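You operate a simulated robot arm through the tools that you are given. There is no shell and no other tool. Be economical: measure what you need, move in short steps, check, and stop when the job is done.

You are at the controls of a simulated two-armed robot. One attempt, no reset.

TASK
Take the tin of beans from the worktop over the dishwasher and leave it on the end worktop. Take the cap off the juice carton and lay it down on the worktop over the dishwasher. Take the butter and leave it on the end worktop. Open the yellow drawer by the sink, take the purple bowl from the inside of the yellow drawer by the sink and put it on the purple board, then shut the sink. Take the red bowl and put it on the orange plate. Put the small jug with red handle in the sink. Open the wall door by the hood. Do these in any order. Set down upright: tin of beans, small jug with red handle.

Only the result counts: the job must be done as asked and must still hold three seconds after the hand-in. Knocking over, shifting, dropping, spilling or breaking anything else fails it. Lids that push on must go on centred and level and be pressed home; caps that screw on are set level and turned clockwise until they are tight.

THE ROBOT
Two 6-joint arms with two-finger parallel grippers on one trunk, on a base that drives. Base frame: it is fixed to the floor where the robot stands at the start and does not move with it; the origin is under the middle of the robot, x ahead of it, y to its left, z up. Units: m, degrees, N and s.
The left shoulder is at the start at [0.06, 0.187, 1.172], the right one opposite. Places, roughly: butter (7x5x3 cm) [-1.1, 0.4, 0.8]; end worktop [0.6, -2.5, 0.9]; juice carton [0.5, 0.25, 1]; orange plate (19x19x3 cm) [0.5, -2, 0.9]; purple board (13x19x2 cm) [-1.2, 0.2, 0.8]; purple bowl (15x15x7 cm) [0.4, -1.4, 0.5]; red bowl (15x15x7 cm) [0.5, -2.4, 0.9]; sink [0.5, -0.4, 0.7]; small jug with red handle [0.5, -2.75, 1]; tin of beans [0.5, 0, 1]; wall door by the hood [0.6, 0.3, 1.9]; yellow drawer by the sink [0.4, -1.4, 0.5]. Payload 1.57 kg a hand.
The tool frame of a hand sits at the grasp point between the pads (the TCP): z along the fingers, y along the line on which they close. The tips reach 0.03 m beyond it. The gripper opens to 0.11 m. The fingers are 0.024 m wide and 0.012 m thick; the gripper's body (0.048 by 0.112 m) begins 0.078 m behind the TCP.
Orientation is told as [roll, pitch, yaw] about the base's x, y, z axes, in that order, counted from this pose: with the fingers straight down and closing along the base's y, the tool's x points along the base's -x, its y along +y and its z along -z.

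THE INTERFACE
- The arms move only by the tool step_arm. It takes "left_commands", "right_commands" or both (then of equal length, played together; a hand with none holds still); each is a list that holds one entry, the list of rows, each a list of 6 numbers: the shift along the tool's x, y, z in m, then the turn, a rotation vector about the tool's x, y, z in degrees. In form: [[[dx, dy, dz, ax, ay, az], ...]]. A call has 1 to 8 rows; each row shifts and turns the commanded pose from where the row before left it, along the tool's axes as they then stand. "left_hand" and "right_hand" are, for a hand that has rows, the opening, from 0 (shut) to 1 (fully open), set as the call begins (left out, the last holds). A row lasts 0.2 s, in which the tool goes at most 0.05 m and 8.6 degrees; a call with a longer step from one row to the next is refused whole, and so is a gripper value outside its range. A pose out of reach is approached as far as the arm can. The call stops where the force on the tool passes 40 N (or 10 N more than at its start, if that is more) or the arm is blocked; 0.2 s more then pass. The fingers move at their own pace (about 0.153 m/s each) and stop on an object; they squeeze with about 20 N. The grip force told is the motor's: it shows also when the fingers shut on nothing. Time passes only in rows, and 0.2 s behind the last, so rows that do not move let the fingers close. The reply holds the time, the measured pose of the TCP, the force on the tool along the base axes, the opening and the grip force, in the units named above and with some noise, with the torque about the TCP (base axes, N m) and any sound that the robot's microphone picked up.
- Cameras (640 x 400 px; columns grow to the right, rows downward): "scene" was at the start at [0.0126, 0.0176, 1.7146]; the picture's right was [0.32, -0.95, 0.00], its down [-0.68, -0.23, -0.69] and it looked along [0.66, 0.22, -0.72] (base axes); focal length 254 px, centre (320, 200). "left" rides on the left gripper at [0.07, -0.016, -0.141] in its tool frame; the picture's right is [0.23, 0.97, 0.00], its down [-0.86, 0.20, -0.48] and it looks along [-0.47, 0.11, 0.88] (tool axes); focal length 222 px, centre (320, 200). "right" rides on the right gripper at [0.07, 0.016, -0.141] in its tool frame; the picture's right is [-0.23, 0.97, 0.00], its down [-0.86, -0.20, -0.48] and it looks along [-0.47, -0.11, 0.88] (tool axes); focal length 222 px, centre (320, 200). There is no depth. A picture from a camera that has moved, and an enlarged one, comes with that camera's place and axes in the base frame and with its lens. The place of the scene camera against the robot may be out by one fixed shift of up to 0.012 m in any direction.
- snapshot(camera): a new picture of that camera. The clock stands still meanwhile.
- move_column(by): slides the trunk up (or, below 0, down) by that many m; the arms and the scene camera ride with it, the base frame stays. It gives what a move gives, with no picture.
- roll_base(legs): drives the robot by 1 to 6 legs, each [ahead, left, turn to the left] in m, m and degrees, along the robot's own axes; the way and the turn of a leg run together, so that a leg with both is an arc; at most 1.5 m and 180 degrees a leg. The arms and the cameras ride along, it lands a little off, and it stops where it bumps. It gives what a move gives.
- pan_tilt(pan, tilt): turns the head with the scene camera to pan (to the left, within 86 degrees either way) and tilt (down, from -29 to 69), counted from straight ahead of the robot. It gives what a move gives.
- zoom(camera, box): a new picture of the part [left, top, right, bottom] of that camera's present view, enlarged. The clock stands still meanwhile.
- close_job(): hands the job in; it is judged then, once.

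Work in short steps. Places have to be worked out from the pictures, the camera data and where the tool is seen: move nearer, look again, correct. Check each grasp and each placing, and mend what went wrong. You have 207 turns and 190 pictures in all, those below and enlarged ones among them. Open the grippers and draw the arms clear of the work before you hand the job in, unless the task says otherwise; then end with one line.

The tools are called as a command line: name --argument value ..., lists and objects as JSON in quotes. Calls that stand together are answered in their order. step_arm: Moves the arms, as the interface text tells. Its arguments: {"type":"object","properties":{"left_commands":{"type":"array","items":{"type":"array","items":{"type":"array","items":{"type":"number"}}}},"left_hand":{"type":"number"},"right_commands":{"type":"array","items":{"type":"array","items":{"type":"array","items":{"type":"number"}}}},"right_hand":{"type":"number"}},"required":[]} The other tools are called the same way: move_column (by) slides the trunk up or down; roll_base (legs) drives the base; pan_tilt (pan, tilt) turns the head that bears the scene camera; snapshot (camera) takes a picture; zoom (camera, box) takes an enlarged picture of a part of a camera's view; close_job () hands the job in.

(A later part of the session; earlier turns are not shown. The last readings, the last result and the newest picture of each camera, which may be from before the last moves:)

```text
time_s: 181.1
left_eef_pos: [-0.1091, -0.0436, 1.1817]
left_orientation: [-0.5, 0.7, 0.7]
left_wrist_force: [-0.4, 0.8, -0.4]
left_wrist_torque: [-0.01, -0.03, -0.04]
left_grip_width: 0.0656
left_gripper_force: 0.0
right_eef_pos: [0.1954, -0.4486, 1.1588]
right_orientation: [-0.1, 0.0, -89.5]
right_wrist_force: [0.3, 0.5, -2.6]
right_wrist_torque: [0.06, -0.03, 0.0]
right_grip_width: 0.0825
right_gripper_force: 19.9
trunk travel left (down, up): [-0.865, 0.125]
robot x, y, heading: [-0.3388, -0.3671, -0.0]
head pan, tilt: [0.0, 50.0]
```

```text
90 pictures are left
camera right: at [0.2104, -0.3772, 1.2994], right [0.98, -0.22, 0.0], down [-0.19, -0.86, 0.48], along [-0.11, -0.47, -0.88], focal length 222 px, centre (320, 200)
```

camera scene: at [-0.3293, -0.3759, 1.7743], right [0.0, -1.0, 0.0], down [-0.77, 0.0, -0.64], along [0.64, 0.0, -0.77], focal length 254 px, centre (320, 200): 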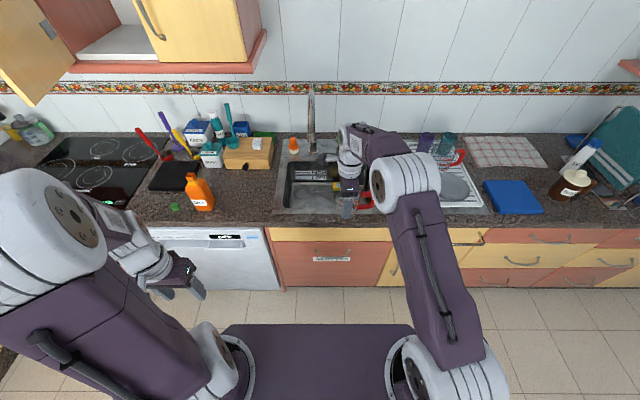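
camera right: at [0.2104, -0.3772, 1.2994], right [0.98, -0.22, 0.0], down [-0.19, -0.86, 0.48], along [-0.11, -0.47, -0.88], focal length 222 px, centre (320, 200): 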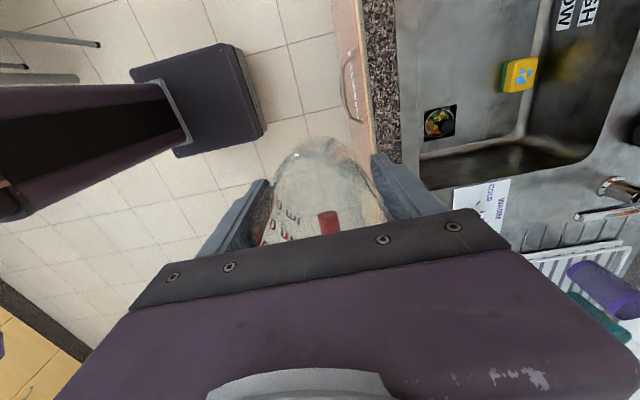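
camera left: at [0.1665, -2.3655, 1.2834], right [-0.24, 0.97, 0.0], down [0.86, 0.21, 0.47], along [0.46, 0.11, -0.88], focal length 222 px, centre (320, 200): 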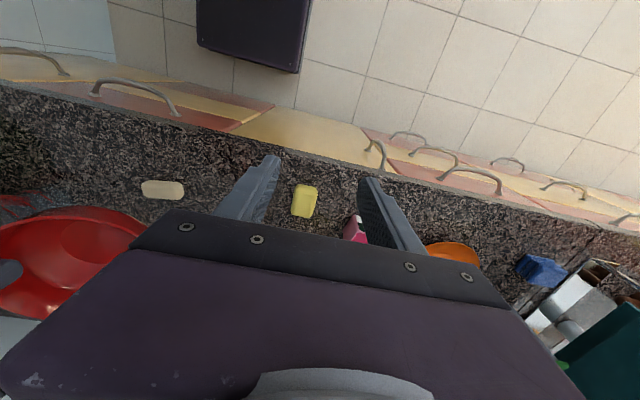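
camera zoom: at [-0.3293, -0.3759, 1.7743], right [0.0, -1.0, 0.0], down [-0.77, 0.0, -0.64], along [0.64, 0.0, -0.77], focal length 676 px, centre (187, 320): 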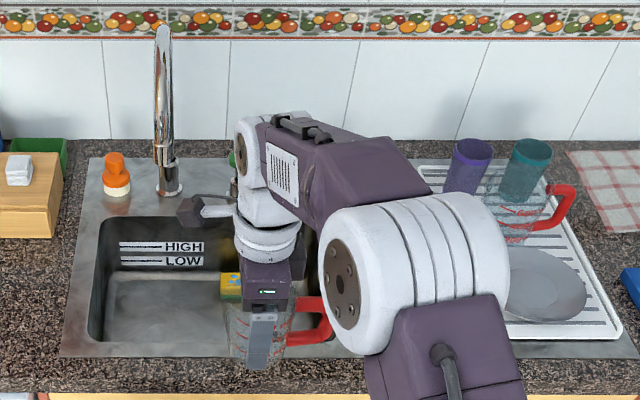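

Basin spans about x 0.35–0.65, y −0.2…−0.62; faucet tip near (0.5, −0.34, 1.15), drain near (0.48, −0.54). I'll set the jug at ≈(0.47, −0.44). Turn the hand back to yaw 0, then drive forward.

step_arm --right_commands '[[[0, 0, 0, 0, 0, -8.5], [0, 0, 0, 0, 0, -8.5], [0, 0, 0, 0, 0, -8.5], [0, 0, 0, 0, 0, -8.5], [0, 0, 0, 0, 0, -8.5], [0, 0, 0, 0, 0, -8.5], [0, 0, 0, 0, 0, -8.5], [0, 0, 0, 0, 0, -8.5]]]'

step_arm --right_commands '[[[0, 0, 0, 0, 0, -8.5], [0, 0, 0, 0, 0, -8.5], [0, 0, 0, 0, 0, -5]]]'

roll_base --legs '[[0.2, 0, 0]]'

snapshot --camera "right"

snapshot --camera "scene"

```text
time_s: 182.9
left_eef_pos: [-0.1086, -0.0456, 1.1805]
left_orientation: [-0.4, 0.7, 0.8]
left_wrist_force: [0.0, 0.1, 0.4]
left_wrist_torque: [0.0, 0.04, -0.02]
left_grip_width: 0.0657
left_gripper_force: 0.1
right_eef_pos: [0.1944, -0.4475, 1.1576]
right_orientation: [-0.1, 0.1, -21.3]
right_wrist_force: [-0.2, 0.3, -2.4]
right_wrist_torque: [-0.02, 0.03, 0.02]
right_grip_width: 0.0827
right_gripper_force: 20.1
trunk travel left (down, up): [-0.865, 0.125]
robot x, y, heading: [-0.343, -0.3695, 0.7]
head pan, tilt: [0.0, 50.0]
```

```text
time_s: 183.7
left_eef_pos: [-0.1085, -0.0442, 1.1816]
left_orientation: [-0.4, 0.7, 0.8]
left_wrist_force: [-0.1, 0.4, 0.1]
left_wrist_torque: [-0.03, 0.0, -0.01]
left_grip_width: 0.0658
left_gripper_force: 0.1
right_eef_pos: [0.1966, -0.4469, 1.1584]
right_orientation: [0.0, 0.1, 0.6]
right_wrist_force: [0.0, 0.0, -1.9]
right_wrist_torque: [0.0, 0.04, 0.01]
right_grip_width: 0.0827
right_gripper_force: 20.1
trunk travel left (down, up): [-0.865, 0.125]
robot x, y, heading: [-0.3465, -0.3676, 0.2]
head pan, tilt: [0.0, 50.0]
```

```text
time_s: 185.3
left_eef_pos: [0.0862, -0.0432, 1.1827]
left_orientation: [-0.4, 0.5, 1.0]
left_wrist_force: [-0.4, 0.3, 0.2]
left_wrist_torque: [-0.02, -0.01, -0.02]
left_grip_width: 0.0661
left_gripper_force: 0.1
right_eef_pos: [0.39, -0.4458, 1.1594]
right_orientation: [0.0, -0.1, 0.8]
right_wrist_force: [-0.9, -0.4, -2.5]
right_wrist_torque: [0.0, 0.01, 0.02]
right_grip_width: 0.0827
right_gripper_force: 20.2
trunk travel left (down, up): [-0.865, 0.125]
robot x, y, heading: [-0.1454, -0.3688, 0.6]
head pan, tilt: [0.0, 50.0]
```

```text
89 pictures are left
camera right: at [0.3202, -0.4297, 1.3012], right [0.22, 0.98, 0.0], down [0.86, -0.19, 0.48], along [0.47, -0.1, -0.88], focal length 222 px, centre (320, 200)
```

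right: 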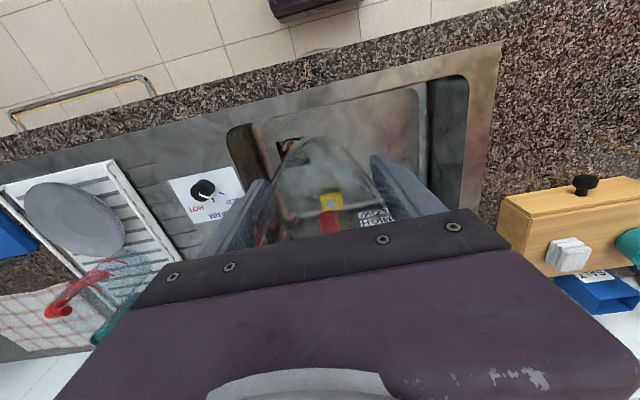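

```text
88 pictures are left
camera scene: at [-0.1358, -0.3749, 1.7743], right [0.01, -1.0, 0.0], down [-0.76, -0.01, -0.64], along [0.64, 0.0, -0.76], focal length 254 px, centre (320, 200)
```

scene: 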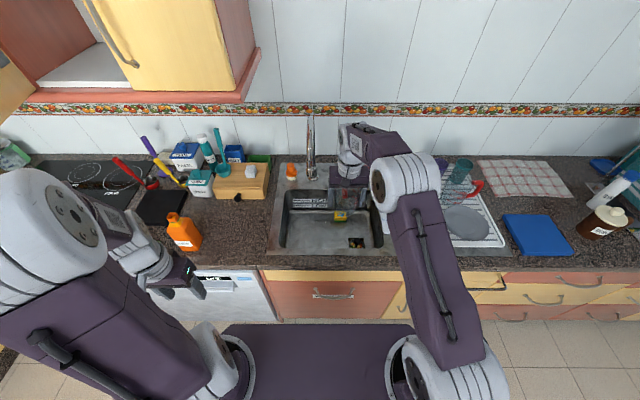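

Basin confirmed: x from ~0.37, y −0.20…−0.61. Bring the jug to (0.47, −0.455) and lower with the trunk.

roll_base --legs '[[0.08, -0.008, -0.5]]'

move_column --by -0.2

snapshot --camera "right"

snapshot --camera "scene"

```text
time_s: 186.4
left_eef_pos: [0.1646, -0.0518, 1.1823]
left_orientation: [-0.4, 0.3, 0.6]
left_wrist_force: [-0.8, 0.0, -0.3]
left_wrist_torque: [0.0, -0.08, -0.04]
left_grip_width: 0.066
left_gripper_force: 0.1
right_eef_pos: [0.467, -0.4568, 1.1623]
right_orientation: [0.0, -0.2, 0.3]
right_wrist_force: [-1.4, -0.2, -2.0]
right_wrist_torque: [0.0, 0.04, -0.02]
right_grip_width: 0.0827
right_gripper_force: 20.1
trunk travel left (down, up): [-0.865, 0.125]
robot x, y, heading: [-0.0607, -0.3727, 0.2]
head pan, tilt: [0.0, 50.0]
```

```text
time_s: 188.5
left_eef_pos: [0.1704, -0.0518, 0.9824]
left_orientation: [-0.6, 0.7, 0.6]
left_wrist_force: [0.3, 0.4, 0.1]
left_wrist_torque: [0.02, 0.01, -0.04]
left_grip_width: 0.066
left_gripper_force: 0.1
right_eef_pos: [0.4726, -0.457, 0.959]
right_orientation: [0.0, 0.1, 0.2]
right_wrist_force: [0.8, -0.1, -2.5]
right_wrist_torque: [-0.03, 0.05, 0.05]
right_grip_width: 0.0828
right_gripper_force: 20.4
trunk travel left (down, up): [-0.665, 0.325]
robot x, y, heading: [-0.0634, -0.3737, -0.1]
head pan, tilt: [0.0, 50.0]
```

```text
87 pictures are left
camera right: at [0.4029, -0.4401, 1.0999], right [0.22, 0.98, 0.0], down [0.86, -0.19, 0.48], along [0.47, -0.11, -0.88], focal length 222 px, centre (320, 200)
```

right: 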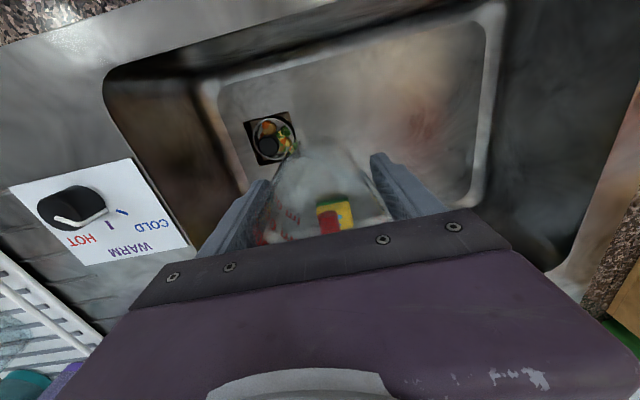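

```text
86 pictures are left
camera scene: at [-0.0512, -0.3826, 1.5743], right [0.0, -1.0, 0.0], down [-0.77, 0.0, -0.64], along [0.64, 0.0, -0.77], focal length 254 px, centre (320, 200)
```

scene: 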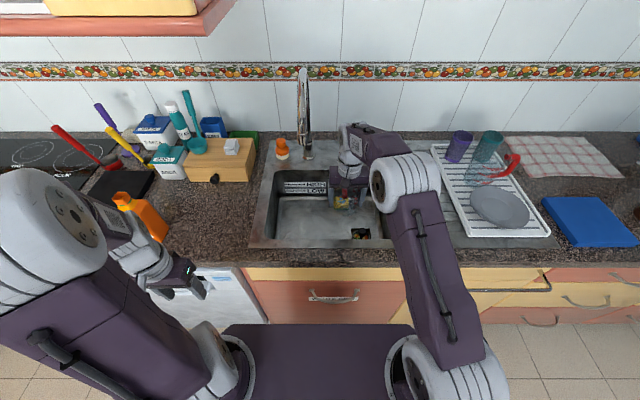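

The landing spot (beside the drain, clear of the sponge) is free. Lower with the trunk another 16.5 cm.

move_column --by -0.14

snapshot --camera "right"

```text
time_s: 190.2
left_eef_pos: [0.1707, -0.0506, 0.8426]
left_orientation: [-0.5, 0.6, 0.6]
left_wrist_force: [0.0, 0.6, 0.1]
left_wrist_torque: [-0.03, 0.0, 0.02]
left_grip_width: 0.0662
left_gripper_force: 0.0
right_eef_pos: [0.4737, -0.4568, 0.8189]
right_orientation: [0.1, 0.2, 0.3]
right_wrist_force: [-0.2, 0.9, -2.4]
right_wrist_torque: [-0.03, 0.03, -0.03]
right_grip_width: 0.0825
right_gripper_force: 20.4
trunk travel left (down, up): [-0.525, 0.465]
robot x, y, heading: [-0.0611, -0.3792, 0.3]
head pan, tilt: [0.0, 50.0]
```

```text
85 pictures are left
camera right: at [0.403, -0.4402, 0.9599], right [0.22, 0.98, 0.0], down [0.86, -0.19, 0.48], along [0.47, -0.11, -0.88], focal length 222 px, centre (320, 200)
```

right: 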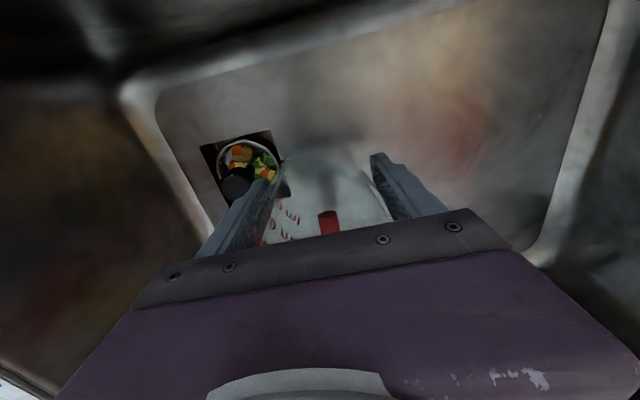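

Floor works out at z≈0.74, so contact near TCP 0.80. Approach in small steps.

step_arm --right_commands '[[[0, 0.01, 0.005, 0, 0, 0], [0, 0, 0.006, 0, 0, 0], [0, 0, 0.004, 0, 0, 0]]]'

step_arm --right_commands '[[[0, 0, 0.004, 0, 0, 0], [0, 0, 0.004, 0, 0, 0]]]'

```text
time_s: 191.0
left_eef_pos: [0.1703, -0.0513, 0.8407]
left_orientation: [-0.5, 0.7, 0.6]
left_wrist_force: [-0.6, 0.0, 0.0]
left_wrist_torque: [-0.01, -0.02, 0.04]
left_grip_width: 0.0659
left_gripper_force: 0.0
right_eef_pos: [0.4743, -0.4464, 0.803]
right_orientation: [0.0, 0.1, 0.4]
right_wrist_force: [-0.3, -0.5, -3.1]
right_wrist_torque: [0.0, 0.04, -0.01]
right_grip_width: 0.0826
right_gripper_force: 20.4
trunk travel left (down, up): [-0.525, 0.465]
robot x, y, heading: [-0.0648, -0.3737, 0.1]
head pan, tilt: [0.0, 50.0]
```

```text
time_s: 191.6
left_eef_pos: [0.1689, -0.0519, 0.8425]
left_orientation: [-0.4, 0.6, 0.5]
left_wrist_force: [0.0, -0.2, 0.0]
left_wrist_torque: [0.03, 0.0, 0.01]
left_grip_width: 0.066
left_gripper_force: 0.0
right_eef_pos: [0.472, -0.4474, 0.7972]
right_orientation: [-0.1, -0.1, 0.3]
right_wrist_force: [-2.3, -4.1, 16.7]
right_wrist_torque: [0.14, -0.31, -0.04]
right_grip_width: 0.0829
right_gripper_force: 20.3
trunk travel left (down, up): [-0.525, 0.465]
robot x, y, heading: [-0.0649, -0.3761, 0.1]
head pan, tilt: [0.0, 50.0]
```

Contact (17 N) at TCP 0.797. Release and rise.

step_arm --right_commands '[[[0, 0, 0, 0, 0, 0], [0, 0, 0, 0, 0, 0]]]' --right_hand 1

step_arm --right_commands '[[[0, 0, -0.03, 0, 0, 0], [0, 0, -0.04, 0, 0, 0], [0, 0, -0.05, 0, 0, 0]]]'

move_column --by 0.3

snapshot --camera "right"

snapshot --camera "scene"

```text
time_s: 192.2
left_eef_pos: [0.1701, -0.0521, 0.8424]
left_orientation: [-0.5, 0.7, 0.6]
left_wrist_force: [-0.7, 0.5, 0.4]
left_wrist_torque: [0.0, -0.01, 0.0]
left_grip_width: 0.0659
left_gripper_force: 0.1
right_eef_pos: [0.474, -0.4462, 0.7948]
right_orientation: [0.0, 0.1, 0.4]
right_wrist_force: [0.4, 0.2, -0.1]
right_wrist_torque: [0.03, 0.01, 0.01]
right_grip_width: 0.11
right_gripper_force: 0.0
trunk travel left (down, up): [-0.525, 0.465]
robot x, y, heading: [-0.0631, -0.3743, 0.3]
head pan, tilt: [0.0, 50.0]
```

```text
time_s: 193.0
left_eef_pos: [0.1708, -0.0515, 0.8415]
left_orientation: [-0.5, 0.5, 0.6]
left_wrist_force: [0.1, -0.1, 0.0]
left_wrist_torque: [0.0, -0.03, -0.02]
left_grip_width: 0.0661
left_gripper_force: 0.1
right_eef_pos: [0.4701, -0.4466, 0.9172]
right_orientation: [0.0, 0.0, 0.3]
right_wrist_force: [-0.3, -1.0, 0.4]
right_wrist_torque: [0.02, 0.03, 0.03]
right_grip_width: 0.1098
right_gripper_force: 0.0
trunk travel left (down, up): [-0.525, 0.465]
robot x, y, heading: [-0.0654, -0.3775, 0.3]
head pan, tilt: [0.0, 50.0]
```

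```text
time_s: 196.0
left_eef_pos: [0.1717, -0.0522, 1.1408]
left_orientation: [-0.6, 0.7, 0.6]
left_wrist_force: [-0.5, 0.6, 0.4]
left_wrist_torque: [0.01, 0.0, 0.01]
left_grip_width: 0.066
left_gripper_force: 0.0
right_eef_pos: [0.4709, -0.4465, 1.2158]
right_orientation: [0.1, 0.1, 0.3]
right_wrist_force: [0.4, -0.2, 0.1]
right_wrist_torque: [-0.01, 0.01, 0.01]
right_grip_width: 0.1101
right_gripper_force: 0.1
trunk travel left (down, up): [-0.825, 0.165]
robot x, y, heading: [-0.0644, -0.3739, 0.3]
head pan, tilt: [0.0, 50.0]
```

```text
84 pictures are left
camera right: at [0.4005, -0.4303, 1.3577], right [0.22, 0.98, 0.0], down [0.86, -0.19, 0.48], along [0.47, -0.11, -0.88], focal length 222 px, centre (320, 200)
```

right: 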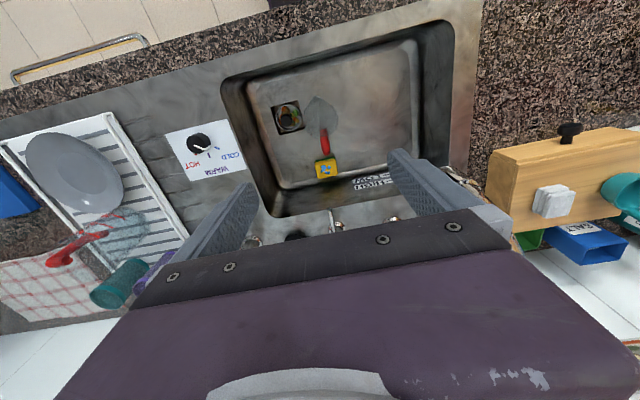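

```text
83 pictures are left
camera scene: at [-0.0512, -0.3825, 1.7342], right [0.0, -1.0, 0.0], down [-0.77, 0.0, -0.64], along [0.64, 0.0, -0.77], focal length 254 px, centre (320, 200)
```

scene: 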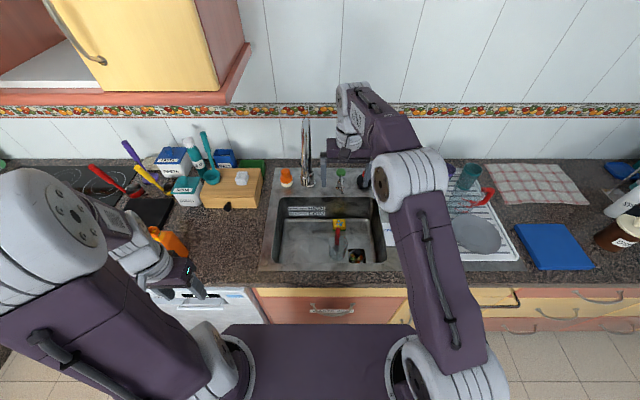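

Zoom to confirm the jug stands upright.

zoom --camera "right" --box '[260, 70, 400, 200]'

zoom --camera "scene" --box '[260, 170, 400, 280]'

```text
3.08 times, centred on (330, 135) of right
camera zoom: at [0.4005, -0.4303, 1.3577], right [0.22, 0.98, 0.0], down [0.86, -0.19, 0.48], along [0.47, -0.11, -0.88], focal length 684 px, centre (289, 400)
```

zoom: 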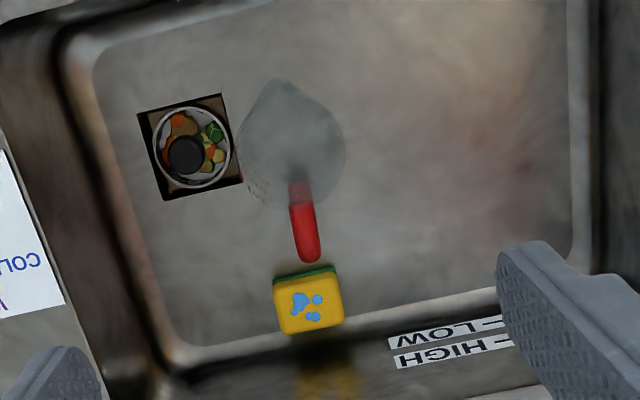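

```text
3.64 times, centred on (330, 225) of scene
camera zoom: at [-0.0512, -0.3825, 1.7342], right [0.0, -1.0, 0.0], down [-0.77, 0.0, -0.64], along [0.64, 0.0, -0.77], focal length 922 px, centre (284, 109)
```

zoom: 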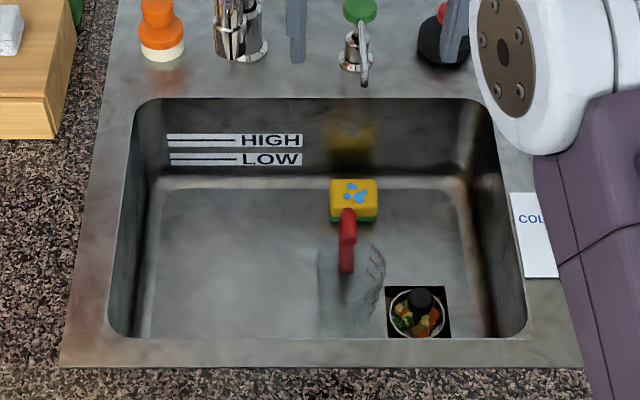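

The jug is upright in the sink. Next the yellow drawer: back off and strafe right to face it, then look.

roll_base --legs '[[-0.33, 0, 0], [0, -0.95, 0]]'

pan_tilt --pan 0 --tilt 55

snapshot --camera "scene"

```text
time_s: 202.8
left_eef_pos: [-0.1518, -0.9986, 1.1407]
left_orientation: [-0.5, 0.7, 2.4]
left_wrist_force: [0.1, -0.1, -0.4]
left_wrist_torque: [-0.03, 0.02, -0.01]
left_grip_width: 0.0661
left_gripper_force: 0.0
right_eef_pos: [0.1597, -1.3834, 1.2163]
right_orientation: [-0.1, 0.1, 2.1]
right_wrist_force: [0.4, 0.4, 0.4]
right_wrist_torque: [-0.01, -0.01, -0.01]
right_grip_width: 0.1101
right_gripper_force: 0.0
trunk travel left (down, up): [-0.825, 0.165]
robot x, y, heading: [-0.3726, -1.3302, 2.0]
head pan, tilt: [0.0, 50.0]
```

```text
time_s: 203.4
left_eef_pos: [-0.1508, -0.9994, 1.141]
left_orientation: [-0.5, 0.7, 2.4]
left_wrist_force: [0.4, -0.6, -0.7]
left_wrist_torque: [0.0, 0.0, 0.01]
left_grip_width: 0.0663
left_gripper_force: 0.1
right_eef_pos: [0.1604, -1.3852, 1.2166]
right_orientation: [0.1, 0.1, 2.2]
right_wrist_force: [-0.1, -0.4, 0.1]
right_wrist_torque: [0.0, 0.02, 0.01]
right_grip_width: 0.1099
right_gripper_force: 0.1
trunk travel left (down, up): [-0.825, 0.165]
robot x, y, heading: [-0.3765, -1.3254, 2.0]
head pan, tilt: [0.0, 55.0]
```

```text
80 pictures are left
camera scene: at [-0.3678, -1.3362, 1.7278], right [0.03, -1.0, 0.0], down [-0.82, -0.03, -0.57], along [0.57, 0.02, -0.82], focal length 254 px, centre (320, 200)
```

scene: 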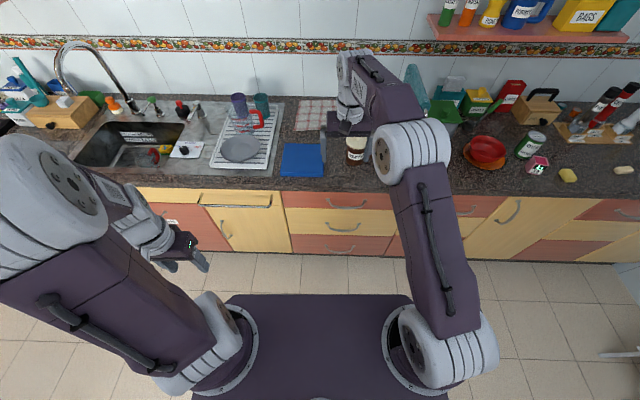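

The yellow drawer is the middle one of the first three-drawer stack; its handle is near (0.27, −1.43, 0.56). I lower the trunk and pitch the right hand to point forward.

move_column --by -0.42

step_arm --right_commands '[[[0, 0, 0, 0, -8.5, 0], [0, 0, 0, 0, -8.5, 0], [0, 0, 0, 0, -8.5, 0], [0, 0, 0, 0, -8.5, 0], [0, 0, 0, 0, -8.5, 0], [0, 0, 0, 0, -8.5, 0], [0, 0, 0, 0, -8.5, 0], [0, 0, 0, 0, -8.5, 0]]]' --right_hand 0.6

step_arm --right_commands '[[[0, 0, 0, 0, -8.5, 0], [0, 0, 0, 0, -8.5, 0], [0, 0, 0, 0, -5, 0]]]'

snapshot --camera "right"

```text
refused: -0.42 is not a number from -0.4 to 0.4
```

```text
time_s: 205.2
left_eef_pos: [-0.1527, -0.9994, 1.1413]
left_orientation: [-0.5, 0.7, 2.4]
left_wrist_force: [0.5, -0.1, 0.2]
left_wrist_torque: [-0.01, 0.0, 0.02]
left_grip_width: 0.0662
left_gripper_force: 0.0
right_eef_pos: [0.1612, -1.3826, 1.2165]
right_orientation: [-0.1, -68.0, 2.4]
right_wrist_force: [1.7, -0.2, -1.3]
right_wrist_torque: [0.02, 0.01, 0.01]
right_grip_width: 0.0662
right_gripper_force: 0.0
trunk travel left (down, up): [-0.825, 0.165]
robot x, y, heading: [-0.376, -1.3325, 1.7]
head pan, tilt: [0.0, 55.0]
```

```text
time_s: 206.0
left_eef_pos: [-0.1516, -0.9987, 1.1404]
left_orientation: [-0.5, 0.7, 2.3]
left_wrist_force: [-0.7, 0.4, -0.6]
left_wrist_torque: [0.03, -0.02, 0.02]
left_grip_width: 0.0658
left_gripper_force: 0.1
right_eef_pos: [0.1874, -1.3483, 1.2583]
right_orientation: [-72.0, -89.2, 73.8]
right_wrist_force: [-0.7, -0.1, 0.2]
right_wrist_torque: [-0.02, 0.0, 0.03]
right_grip_width: 0.0658
right_gripper_force: 0.0
right hand out of reach, approached as far as the arm can: row 1, 2, 3
trunk travel left (down, up): [-0.825, 0.165]
robot x, y, heading: [-0.3758, -1.3285, 2.0]
head pan, tilt: [0.0, 55.0]
```

```text
79 pictures are left
camera right: at [0.0452, -1.3371, 1.1894], right [-0.03, 0.98, 0.22], down [-0.47, -0.21, 0.86], along [0.88, -0.08, 0.46], focal length 222 px, centre (320, 200)
```

right: 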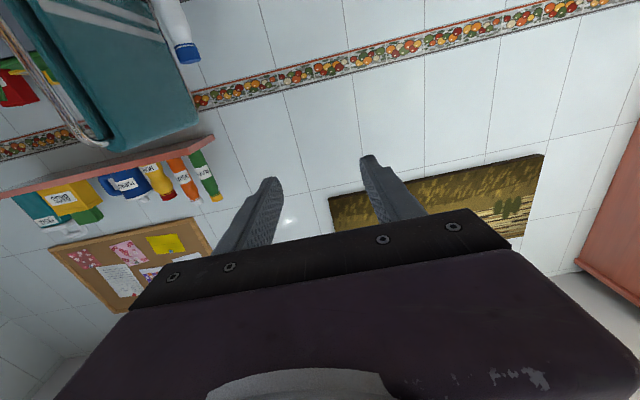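

Hand is horizontal. Now roll it 90° about its axis so it closes vertically.

step_arm --right_commands '[[[0, 0, 0.02, 0, 0, 8.5], [0, 0, 0, 0, 0, 8.5], [0, 0, 0, 0, 0, 8.5], [0, 0, 0, 0, 0, 8.5], [0, 0, 0, 0, 0, 8.5], [0, 0, 0, 0, 0, 8.5], [0, 0, 0, 0, 0, 8.5], [0, 0, 0, 0, 0, 8.5]]]'

step_arm --right_commands '[[[0, 0, 0, 0, 0, 8.5], [0, 0, 0, 0, 0, 8.5], [0, 0, 0, 0, 0, 5]]]'

roll_base --legs '[[-0.1, 0, -2]]'

move_column --by -0.4

snapshot --camera "right"

```text
time_s: 207.8
left_eef_pos: [-0.1509, -0.9986, 1.1418]
left_orientation: [-0.5, 0.7, 2.4]
left_wrist_force: [0.3, -0.4, -0.8]
left_wrist_torque: [-0.01, 0.01, -0.02]
left_grip_width: 0.0661
left_gripper_force: 0.1
right_eef_pos: [0.3094, -1.1674, 1.4282]
right_orientation: [89.7, -22.0, -87.8]
right_wrist_force: [-0.4, 0.0, -0.4]
right_wrist_torque: [-0.02, 0.0, -0.03]
right_grip_width: 0.0659
right_gripper_force: 0.1
right hand out of reach, approached as far as the arm can: row 1, 2, 3, 4, 5, 6, 7, 8
trunk travel left (down, up): [-0.825, 0.165]
robot x, y, heading: [-0.3764, -1.3293, 1.6]
head pan, tilt: [0.0, 55.0]
```

```text
time_s: 208.6
left_eef_pos: [-0.1518, -0.9995, 1.1413]
left_orientation: [-0.4, 0.7, 2.5]
left_wrist_force: [-0.5, 0.4, -0.4]
left_wrist_torque: [0.01, 0.01, -0.02]
left_grip_width: 0.0659
left_gripper_force: 0.0
right_eef_pos: [0.3206, -1.1555, 1.4368]
right_orientation: [89.9, 0.1, -87.9]
right_wrist_force: [-0.2, 0.9, 0.1]
right_wrist_torque: [-0.03, -0.02, -0.04]
right_grip_width: 0.0662
right_gripper_force: 0.0
right hand out of reach, approached as far as the arm can: row 1, 2
trunk travel left (down, up): [-0.825, 0.165]
robot x, y, heading: [-0.3762, -1.3293, 1.8]
head pan, tilt: [0.0, 55.0]
```

```text
time_s: 209.8
left_eef_pos: [-0.2337, -1.009, 1.1407]
left_orientation: [-0.6, 0.8, 0.3]
left_wrist_force: [0.5, -0.8, -0.4]
left_wrist_torque: [-0.04, 0.01, -0.02]
left_grip_width: 0.0658
left_gripper_force: 0.1
right_eef_pos: [0.2329, -1.1844, 1.4338]
right_orientation: [89.7, -0.1, -90.1]
right_wrist_force: [0.0, 0.2, -0.4]
right_wrist_torque: [-0.01, 0.02, -0.02]
right_grip_width: 0.0662
right_gripper_force: 0.0
trunk travel left (down, up): [-0.825, 0.165]
robot x, y, heading: [-0.4737, -1.33, 0.1]
head pan, tilt: [0.0, 55.0]
```

```text
time_s: 213.6
left_eef_pos: [-0.2376, -1.0084, 0.7422]
left_orientation: [-0.6, 0.7, 0.2]
left_wrist_force: [0.2, 0.6, -0.4]
left_wrist_torque: [0.01, 0.01, 0.02]
left_grip_width: 0.0659
left_gripper_force: 0.1
right_eef_pos: [0.2287, -1.1842, 1.0366]
right_orientation: [89.8, -0.1, -90.1]
right_wrist_force: [-0.1, -0.6, -0.7]
right_wrist_torque: [-0.01, -0.03, -0.02]
right_grip_width: 0.0661
right_gripper_force: 0.0
trunk travel left (down, up): [-0.425, 0.565]
robot x, y, heading: [-0.4712, -1.3315, -0.1]
head pan, tilt: [0.0, 55.0]
```

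```text
78 pictures are left
camera right: at [0.0871, -1.1136, 1.0533], right [0.0, -0.23, 0.97], down [-0.48, -0.85, -0.2], along [0.88, -0.47, -0.11], focal length 222 px, centre (320, 200)
```

right: 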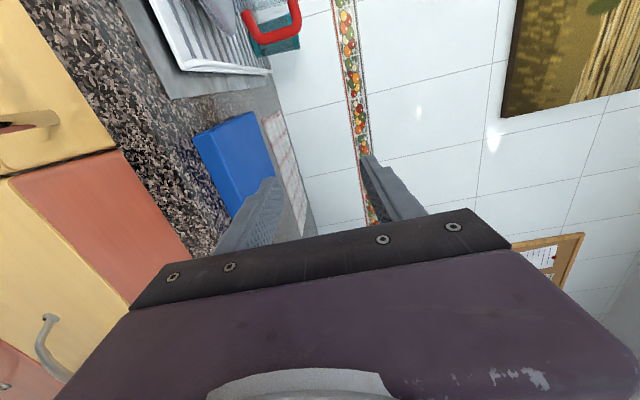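

The hand now points +x and closes vertically. Back off, move right by 25 cm, lower the trunk, and look at the handle.

roll_base --legs '[[-0.1, -0.24, 0]]'

move_column --by -0.4

snapshot --camera "right"

pan_tilt --pan 10 --tilt 45

snapshot --camera "scene"

```text
time_s: 215.4
left_eef_pos: [-0.3374, -1.2482, 0.7418]
left_orientation: [-0.4, 0.7, 0.4]
left_wrist_force: [0.4, -0.5, -0.4]
left_wrist_torque: [0.04, -0.03, 0.01]
left_grip_width: 0.0659
left_gripper_force: 0.0
right_eef_pos: [0.1292, -1.4234, 1.0371]
right_orientation: [89.8, -0.1, -90.1]
right_wrist_force: [-0.4, -0.6, -0.9]
right_wrist_torque: [0.02, 0.02, 0.03]
right_grip_width: 0.066
right_gripper_force: 0.1
trunk travel left (down, up): [-0.425, 0.565]
robot x, y, heading: [-0.5766, -1.57, -0.3]
head pan, tilt: [0.0, 55.0]
```

```text
time_s: 219.3
left_eef_pos: [-0.3387, -1.2468, 0.3419]
left_orientation: [-0.5, 0.7, 0.3]
left_wrist_force: [0.1, -0.8, 0.1]
left_wrist_torque: [-0.02, 0.02, -0.02]
left_grip_width: 0.0661
left_gripper_force: 0.0
right_eef_pos: [0.1295, -1.4222, 0.6372]
right_orientation: [89.9, 0.0, -90.1]
right_wrist_force: [-0.3, 0.1, -0.2]
right_wrist_torque: [0.02, -0.03, 0.0]
right_grip_width: 0.0662
right_gripper_force: 0.0
trunk travel left (down, up): [-0.025, 0.965]
robot x, y, heading: [-0.573, -1.567, -0.4]
head pan, tilt: [0.0, 55.0]
```

```text
77 pictures are left
camera right: at [-0.013, -1.3521, 0.6533], right [0.0, -0.23, 0.97], down [-0.48, -0.86, -0.2], along [0.88, -0.47, -0.11], focal length 222 px, centre (320, 200)
```

right: 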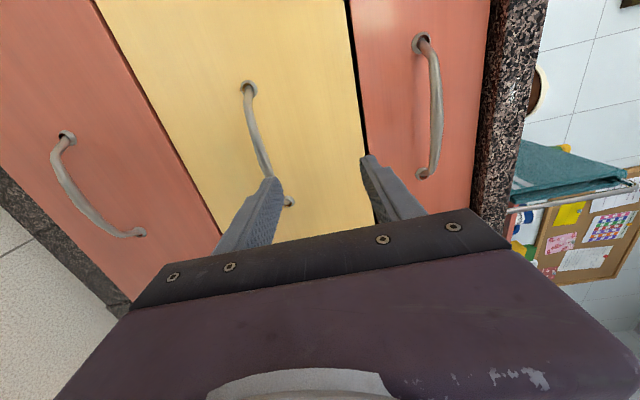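

```text
time_s: 220.0
left_eef_pos: [-0.3373, -1.2469, 0.3421]
left_orientation: [-0.5, 0.6, 0.3]
left_wrist_force: [0.0, 0.7, -0.1]
left_wrist_torque: [-0.01, -0.03, -0.01]
left_grip_width: 0.0661
left_gripper_force: 0.1
right_eef_pos: [0.129, -1.4212, 0.6371]
right_orientation: [89.9, -0.1, -89.9]
right_wrist_force: [0.3, 0.9, -0.2]
right_wrist_torque: [-0.02, -0.01, 0.0]
right_grip_width: 0.0661
right_gripper_force: 0.0
trunk travel left (down, up): [-0.025, 0.965]
robot x, y, heading: [-0.5744, -1.569, 0.0]
head pan, tilt: [10.0, 45.0]
```

```text
76 pictures are left
camera scene: at [-0.5575, -1.5635, 0.9411], right [0.17, -0.99, 0.0], down [-0.7, -0.12, -0.71], along [0.7, 0.12, -0.71], focal length 254 px, centre (320, 200)
```

scene: 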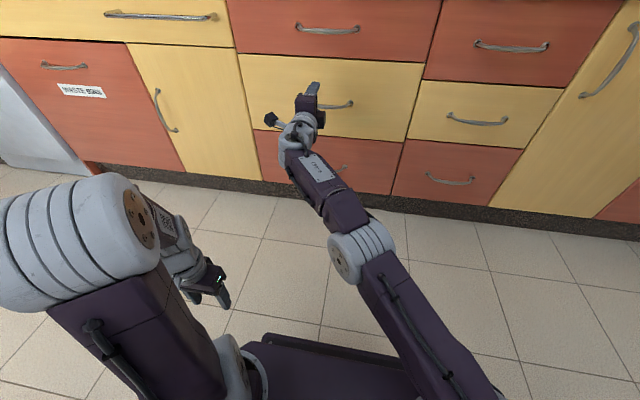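

Handle bar lies at z≈0.56, y −1.34…−1.52, front at x≈0.30. Lower trunk 2 cm and the arm 5.5 cm.

move_column --by -0.02

step_arm --right_commands '[[[0, -0.03, 0, 0, 0, 0], [0, -0.026, 0, 0, 0, 0]]]'

snapshot --camera "right"

```text
time_s: 220.7
left_eef_pos: [-0.338, -1.2476, 0.322]
left_orientation: [-0.5, 0.7, 0.3]
left_wrist_force: [0.3, -0.3, 0.0]
left_wrist_torque: [-0.02, 0.01, -0.01]
left_grip_width: 0.0661
left_gripper_force: 0.1
right_eef_pos: [0.129, -1.4224, 0.6164]
right_orientation: [89.9, -0.2, -90.0]
right_wrist_force: [0.4, 1.1, 0.7]
right_wrist_torque: [0.02, 0.0, 0.0]
right_grip_width: 0.0661
right_gripper_force: 0.1
trunk travel left (down, up): [-0.005, 0.985]
robot x, y, heading: [-0.5746, -1.5707, -0.2]
head pan, tilt: [10.0, 45.0]
```

```text
time_s: 221.3
left_eef_pos: [-0.338, -1.2469, 0.3212]
left_orientation: [-0.5, 0.6, 0.4]
left_wrist_force: [0.5, -0.9, -0.3]
left_wrist_torque: [-0.01, 0.0, 0.01]
left_grip_width: 0.0661
left_gripper_force: 0.0
right_eef_pos: [0.1364, -1.4158, 0.5624]
right_orientation: [90.0, -0.1, -90.0]
right_wrist_force: [-0.3, -0.6, 0.5]
right_wrist_torque: [-0.02, 0.0, -0.03]
right_grip_width: 0.0659
right_gripper_force: 0.1
right hand out of reach, approached as far as the arm can: row 1, 2
trunk travel left (down, up): [-0.005, 0.985]
robot x, y, heading: [-0.5771, -1.568, -0.1]
head pan, tilt: [10.0, 45.0]
```

```text
75 pictures are left
camera right: at [-0.0061, -1.3461, 0.5793], right [0.0, -0.23, 0.97], down [-0.48, -0.85, -0.2], along [0.88, -0.47, -0.11], focal length 222 px, centre (320, 200)
```

right: 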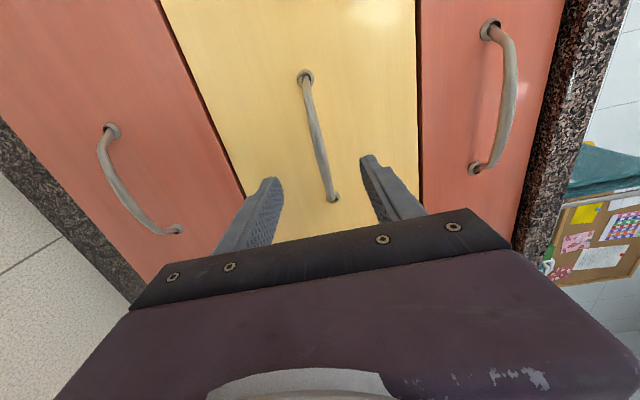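

The handle is centred between the fingers; front at x≈0.305, bar at ≈0.275. Drive forward 13 cm.

roll_base --legs '[[0.11, 0, 0]]'

snapshot --camera "right"

```text
time_s: 222.5
left_eef_pos: [-0.2263, -1.2486, 0.321]
left_orientation: [-0.5, 0.6, 0.2]
left_wrist_force: [1.2, -0.6, 0.0]
left_wrist_torque: [-0.03, 0.01, 0.0]
left_grip_width: 0.0659
left_gripper_force: 0.0
right_eef_pos: [0.2467, -1.4184, 0.5619]
right_orientation: [89.8, -0.1, -90.2]
right_wrist_force: [0.9, -0.2, -0.2]
right_wrist_torque: [0.03, -0.02, 0.02]
right_grip_width: 0.0662
right_gripper_force: 0.0
trunk travel left (down, up): [-0.005, 0.985]
robot x, y, heading: [-0.4622, -1.572, -0.4]
head pan, tilt: [10.0, 45.0]
```

```text
74 pictures are left
camera right: at [0.1049, -1.3478, 0.5792], right [0.0, -0.23, 0.97], down [-0.48, -0.85, -0.2], along [0.88, -0.47, -0.11], focal length 222 px, centre (320, 200)
```

right: 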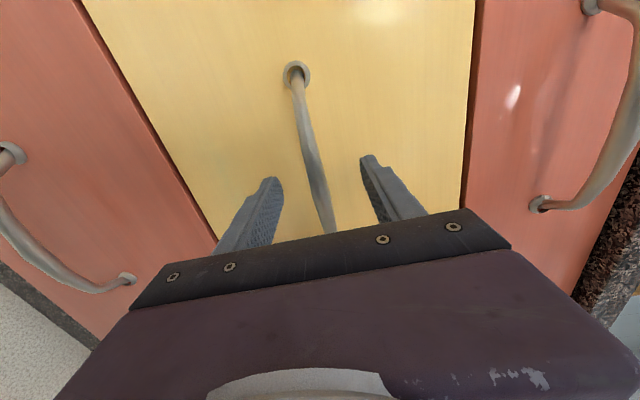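

Bar is between the fingers. 2 cm further and close on it.

roll_base --legs '[[0.02, 0, 0]]'

step_arm --right_commands '[[[0, 0, 0, 0, 0, 0], [0, 0, 0, 0, 0, 0], [0, 0, 0, 0, 0, 0]]]' --right_hand 0

```text
time_s: 223.2
left_eef_pos: [-0.2067, -1.2495, 0.3228]
left_orientation: [-0.5, 0.8, 0.2]
left_wrist_force: [-1.0, 0.1, -0.2]
left_wrist_torque: [0.02, -0.02, 0.01]
left_grip_width: 0.0659
left_gripper_force: 0.1
right_eef_pos: [0.2664, -1.4182, 0.5621]
right_orientation: [89.9, -0.1, -90.2]
right_wrist_force: [0.1, 0.1, -0.3]
right_wrist_torque: [0.02, 0.01, -0.01]
right_grip_width: 0.0661
right_gripper_force: 0.0
trunk travel left (down, up): [-0.005, 0.985]
robot x, y, heading: [-0.4422, -1.575, -0.2]
head pan, tilt: [10.0, 45.0]
```

```text
time_s: 224.1
left_eef_pos: [-0.2068, -1.2498, 0.3211]
left_orientation: [-0.5, 0.7, 0.2]
left_wrist_force: [0.5, 0.0, -0.5]
left_wrist_torque: [-0.05, 0.0, 0.0]
left_grip_width: 0.0659
left_gripper_force: 0.0
right_eef_pos: [0.2673, -1.4187, 0.5606]
right_orientation: [89.8, -0.1, -90.2]
right_wrist_force: [-10.1, -2.5, -9.7]
right_wrist_torque: [0.14, 0.05, -0.25]
right_grip_width: 0.0136
right_gripper_force: 30.3
trunk travel left (down, up): [-0.005, 0.985]
robot x, y, heading: [-0.4432, -1.567, -0.4]
head pan, tilt: [10.0, 45.0]
```

Gripped (13.6 mm). Pull the drawer by backing the base 30 cm in stages.

roll_base --legs '[[-0.1, 0, 0]]'

roll_base --legs '[[-0.2, 0, 0]]'

snapshot --camera "scene"

```text
time_s: 225.2
left_eef_pos: [-0.3071, -1.2495, 0.3208]
left_orientation: [-0.4, 0.8, 0.2]
left_wrist_force: [0.6, -0.3, 0.0]
left_wrist_torque: [0.0, -0.01, -0.01]
left_grip_width: 0.0662
left_gripper_force: 0.0
right_eef_pos: [0.167, -1.4179, 0.5604]
right_orientation: [89.7, -0.2, -90.3]
right_wrist_force: [-0.1, -6.0, -9.9]
right_wrist_torque: [0.03, 0.01, -0.31]
right_grip_width: 0.0136
right_gripper_force: 30.7
trunk travel left (down, up): [-0.005, 0.985]
robot x, y, heading: [-0.5457, -1.5669, -0.3]
head pan, tilt: [10.0, 45.0]
```

```text
time_s: 226.8
left_eef_pos: [-0.5088, -1.2478, 0.3205]
left_orientation: [-0.4, 0.8, 0.2]
left_wrist_force: [0.3, -0.6, 0.1]
left_wrist_torque: [-0.02, -0.01, 0.04]
left_grip_width: 0.0661
left_gripper_force: 0.0
right_eef_pos: [-0.0339, -1.419, 0.5599]
right_orientation: [89.7, -0.1, -90.4]
right_wrist_force: [-0.5, -6.6, -7.6]
right_wrist_torque: [0.08, -0.02, -0.35]
right_grip_width: 0.0135
right_gripper_force: 29.9
trunk travel left (down, up): [-0.005, 0.985]
robot x, y, heading: [-0.7433, -1.5692, -0.2]
head pan, tilt: [10.0, 45.0]
```

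```text
73 pictures are left
camera scene: at [-0.7279, -1.5628, 0.9211], right [0.17, -0.99, 0.0], down [-0.7, -0.12, -0.71], along [0.7, 0.12, -0.71], focal length 254 px, centre (320, 200)
```

scene: 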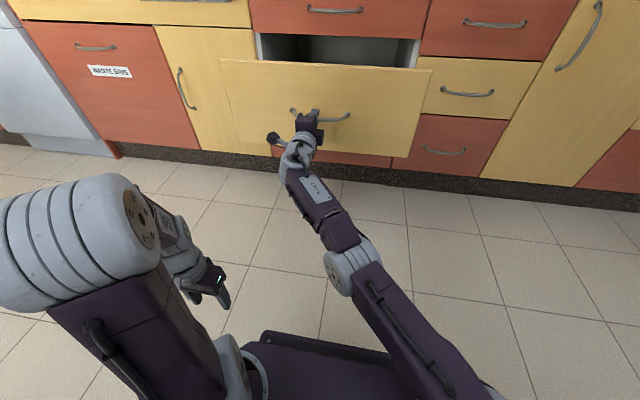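

Drawer is open 30 cm. Release, back off, raise the trunk to view inside and use the left hand (already pointing down) for the bowl.

step_arm --right_commands '[[[0, 0, 0, 0, 0, 0], [0, 0, 0, 0, 0, 0]]]' --right_hand 0.6

roll_base --legs '[[-0.12, 0, 0]]'

move_column --by 0.4

move_column --by 0.2

pan_tilt --pan 8 --tilt 50

snapshot --camera "scene"

```text
time_s: 227.4
left_eef_pos: [-0.5085, -1.2474, 0.322]
left_orientation: [-0.4, 0.7, 0.2]
left_wrist_force: [-0.4, -0.4, 0.2]
left_wrist_torque: [0.01, -0.04, -0.01]
left_grip_width: 0.0659
left_gripper_force: 0.1
right_eef_pos: [-0.0343, -1.4187, 0.5613]
right_orientation: [89.7, -0.1, -90.5]
right_wrist_force: [0.4, 0.2, -0.1]
right_wrist_torque: [0.0, 0.02, 0.03]
right_grip_width: 0.0662
right_gripper_force: 0.1
trunk travel left (down, up): [-0.005, 0.985]
robot x, y, heading: [-0.7442, -1.5716, -0.3]
head pan, tilt: [10.0, 45.0]
```

```text
time_s: 228.6
left_eef_pos: [-0.6297, -1.2461, 0.3205]
left_orientation: [-0.4, 0.7, 0.3]
left_wrist_force: [0.1, 0.1, 0.5]
left_wrist_torque: [0.02, -0.03, 0.0]
left_grip_width: 0.066
left_gripper_force: 0.1
right_eef_pos: [-0.1556, -1.4175, 0.5617]
right_orientation: [89.8, 0.0, -90.3]
right_wrist_force: [-0.1, 1.0, 0.9]
right_wrist_torque: [-0.02, 0.03, 0.03]
right_grip_width: 0.0658
right_gripper_force: 0.0
trunk travel left (down, up): [-0.005, 0.985]
robot x, y, heading: [-0.8639, -1.5671, -0.1]
head pan, tilt: [10.0, 45.0]
```

```text
time_s: 232.5
left_eef_pos: [-0.6292, -1.2471, 0.7209]
left_orientation: [-0.5, 0.7, 0.3]
left_wrist_force: [-0.5, 1.1, -0.1]
left_wrist_torque: [0.01, 0.03, -0.01]
left_grip_width: 0.0657
left_gripper_force: 0.1
right_eef_pos: [-0.157, -1.4172, 0.9616]
right_orientation: [89.8, -0.1, -90.3]
right_wrist_force: [-0.4, 0.2, -0.4]
right_wrist_torque: [0.02, -0.03, 0.05]
right_grip_width: 0.066
right_gripper_force: 0.1
trunk travel left (down, up): [-0.405, 0.585]
robot x, y, heading: [-0.8654, -1.5686, -0.2]
head pan, tilt: [10.0, 45.0]
```

```text
time_s: 234.6
left_eef_pos: [-0.6289, -1.2467, 0.921]
left_orientation: [-0.4, 0.7, 0.2]
left_wrist_force: [-0.2, 0.2, 0.5]
left_wrist_torque: [0.03, 0.0, 0.02]
left_grip_width: 0.0659
left_gripper_force: 0.1
right_eef_pos: [-0.1559, -1.4164, 1.1622]
right_orientation: [89.8, -0.1, -90.3]
right_wrist_force: [-1.0, 0.1, -0.4]
right_wrist_torque: [0.04, 0.01, 0.0]
right_grip_width: 0.066
right_gripper_force: 0.0
trunk travel left (down, up): [-0.605, 0.385]
robot x, y, heading: [-0.8665, -1.5679, -0.3]
head pan, tilt: [10.0, 45.0]
```

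```text
time_s: 235.3
left_eef_pos: [-0.6296, -1.2469, 0.921]
left_orientation: [-0.4, 0.6, 0.4]
left_wrist_force: [-0.3, 0.4, -0.8]
left_wrist_torque: [0.02, -0.01, -0.01]
left_grip_width: 0.066
left_gripper_force: 0.0
right_eef_pos: [-0.1556, -1.4167, 1.1613]
right_orientation: [89.8, -0.1, -90.2]
right_wrist_force: [0.6, -0.4, -0.4]
right_wrist_torque: [0.01, 0.0, 0.03]
right_grip_width: 0.066
right_gripper_force: 0.1
trunk travel left (down, up): [-0.605, 0.385]
robot x, y, heading: [-0.8688, -1.5699, -0.2]
head pan, tilt: [8.0, 50.0]
```

```text
72 pictures are left
camera scene: at [-0.8538, -1.5652, 1.5143], right [0.14, -0.99, 0.0], down [-0.76, -0.1, -0.64], along [0.64, 0.09, -0.77], focal length 254 px, centre (320, 200)
```

scene: 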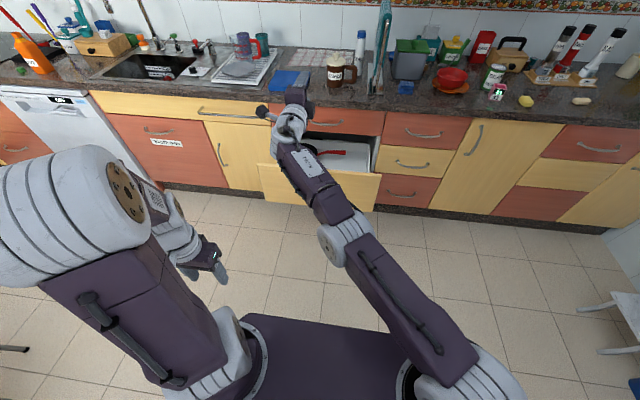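

zoom --camera "scene" --box '[240, 110, 400, 210]'

```text
4.00 times, centred on (320, 160) of scene
camera zoom: at [-0.8538, -1.5652, 1.5143], right [0.14, -0.99, 0.0], down [-0.76, -0.1, -0.64], along [0.64, 0.09, -0.77], focal length 1014 px, centre (320, 360)
```

zoom: 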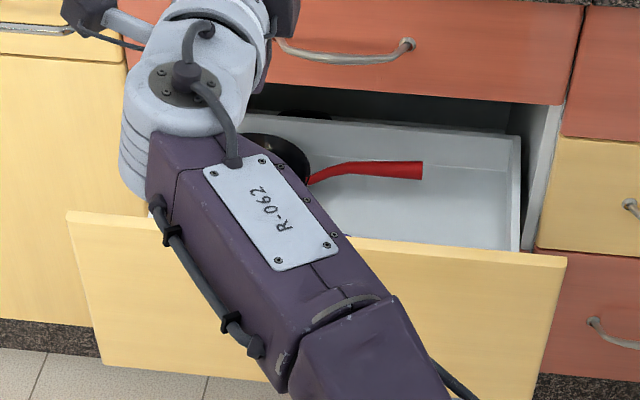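

A red-handled pan is in the drawer; the purple bowl must be hidden behind my arm. I extend the left arm, shift right and drive forward so the left camera looks into the drawer, raising the right hand a bit.

step_arm --left_commands '[[[-0.045, 0, -0.01, 0, 0, 0], [-0.045, 0, -0.01, 0, 0, 0], [-0.045, 0, 0, 0, 0, 0], [-0.045, 0, 0, 0, 0, 0], [-0.045, 0, 0, 0, 0, 0]]]' --right_commands '[[[0, 0.02, 0, 0, 0, 0], [0, 0.02, 0, 0, 0, 0], [0, 0.01, 0, 0, 0, 0], [0, 0, 0, 0, 0, 0], [0, 0, 0, 0, 0, 0]]]' --left_hand 0.5

roll_base --legs '[[0, -0.14, 0], [0.38, 0, 0]]'

snapshot --camera "left"

snapshot --camera "scene"

```text
time_s: 236.5
left_eef_pos: [-0.4045, -1.2425, 0.9369]
left_orientation: [-0.5, 0.9, 0.3]
left_wrist_force: [0.1, 0.1, -0.5]
left_wrist_torque: [-0.03, 0.05, 0.01]
left_grip_width: 0.0551
left_gripper_force: 0.1
right_eef_pos: [-0.1618, -1.4183, 1.2085]
right_orientation: [89.8, -0.2, -90.1]
right_wrist_force: [0.6, 0.6, -0.1]
right_wrist_torque: [0.0, -0.03, -0.01]
right_grip_width: 0.0661
right_gripper_force: 0.0
right hand out of reach, approached as far as the arm can: row 2
trunk travel left (down, up): [-0.605, 0.385]
robot x, y, heading: [-0.8651, -1.568, -0.4]
head pan, tilt: [8.0, 50.0]
```

```text
time_s: 239.8
left_eef_pos: [-0.0261, -1.3768, 0.9381]
left_orientation: [-0.4, 0.6, 0.7]
left_wrist_force: [0.0, 1.2, 0.5]
left_wrist_torque: [-0.02, 0.01, 0.02]
left_grip_width: 0.0552
left_gripper_force: 0.0
right_eef_pos: [0.2186, -1.551, 1.2079]
right_orientation: [89.9, -0.3, -89.7]
right_wrist_force: [0.0, -0.5, 0.1]
right_wrist_torque: [0.01, -0.02, 0.03]
right_grip_width: 0.0661
right_gripper_force: 0.0
trunk travel left (down, up): [-0.605, 0.385]
robot x, y, heading: [-0.4824, -1.7044, 0.4]
head pan, tilt: [8.0, 50.0]
```

```text
70 pictures are left
camera left: at [-0.0945, -1.3928, 1.0807], right [-0.24, 0.97, -0.01], down [0.86, 0.21, 0.47], along [0.45, 0.11, -0.88], focal length 222 px, centre (320, 200)
```

left: 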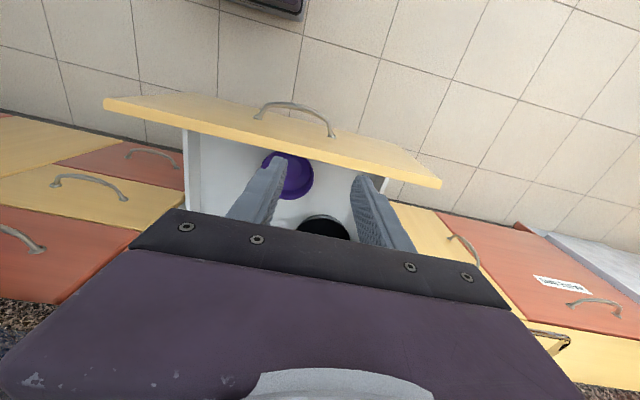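

```text
69 pictures are left
camera scene: at [-0.4713, -1.7036, 1.5143], right [0.14, -0.99, 0.0], down [-0.76, -0.11, -0.64], along [0.64, 0.09, -0.77], focal length 254 px, centre (320, 200)
```

scene: 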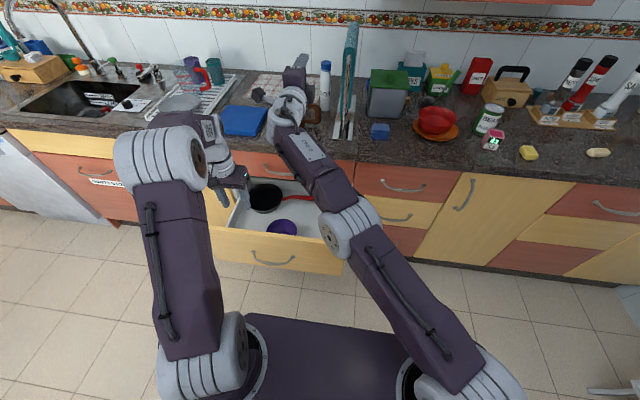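

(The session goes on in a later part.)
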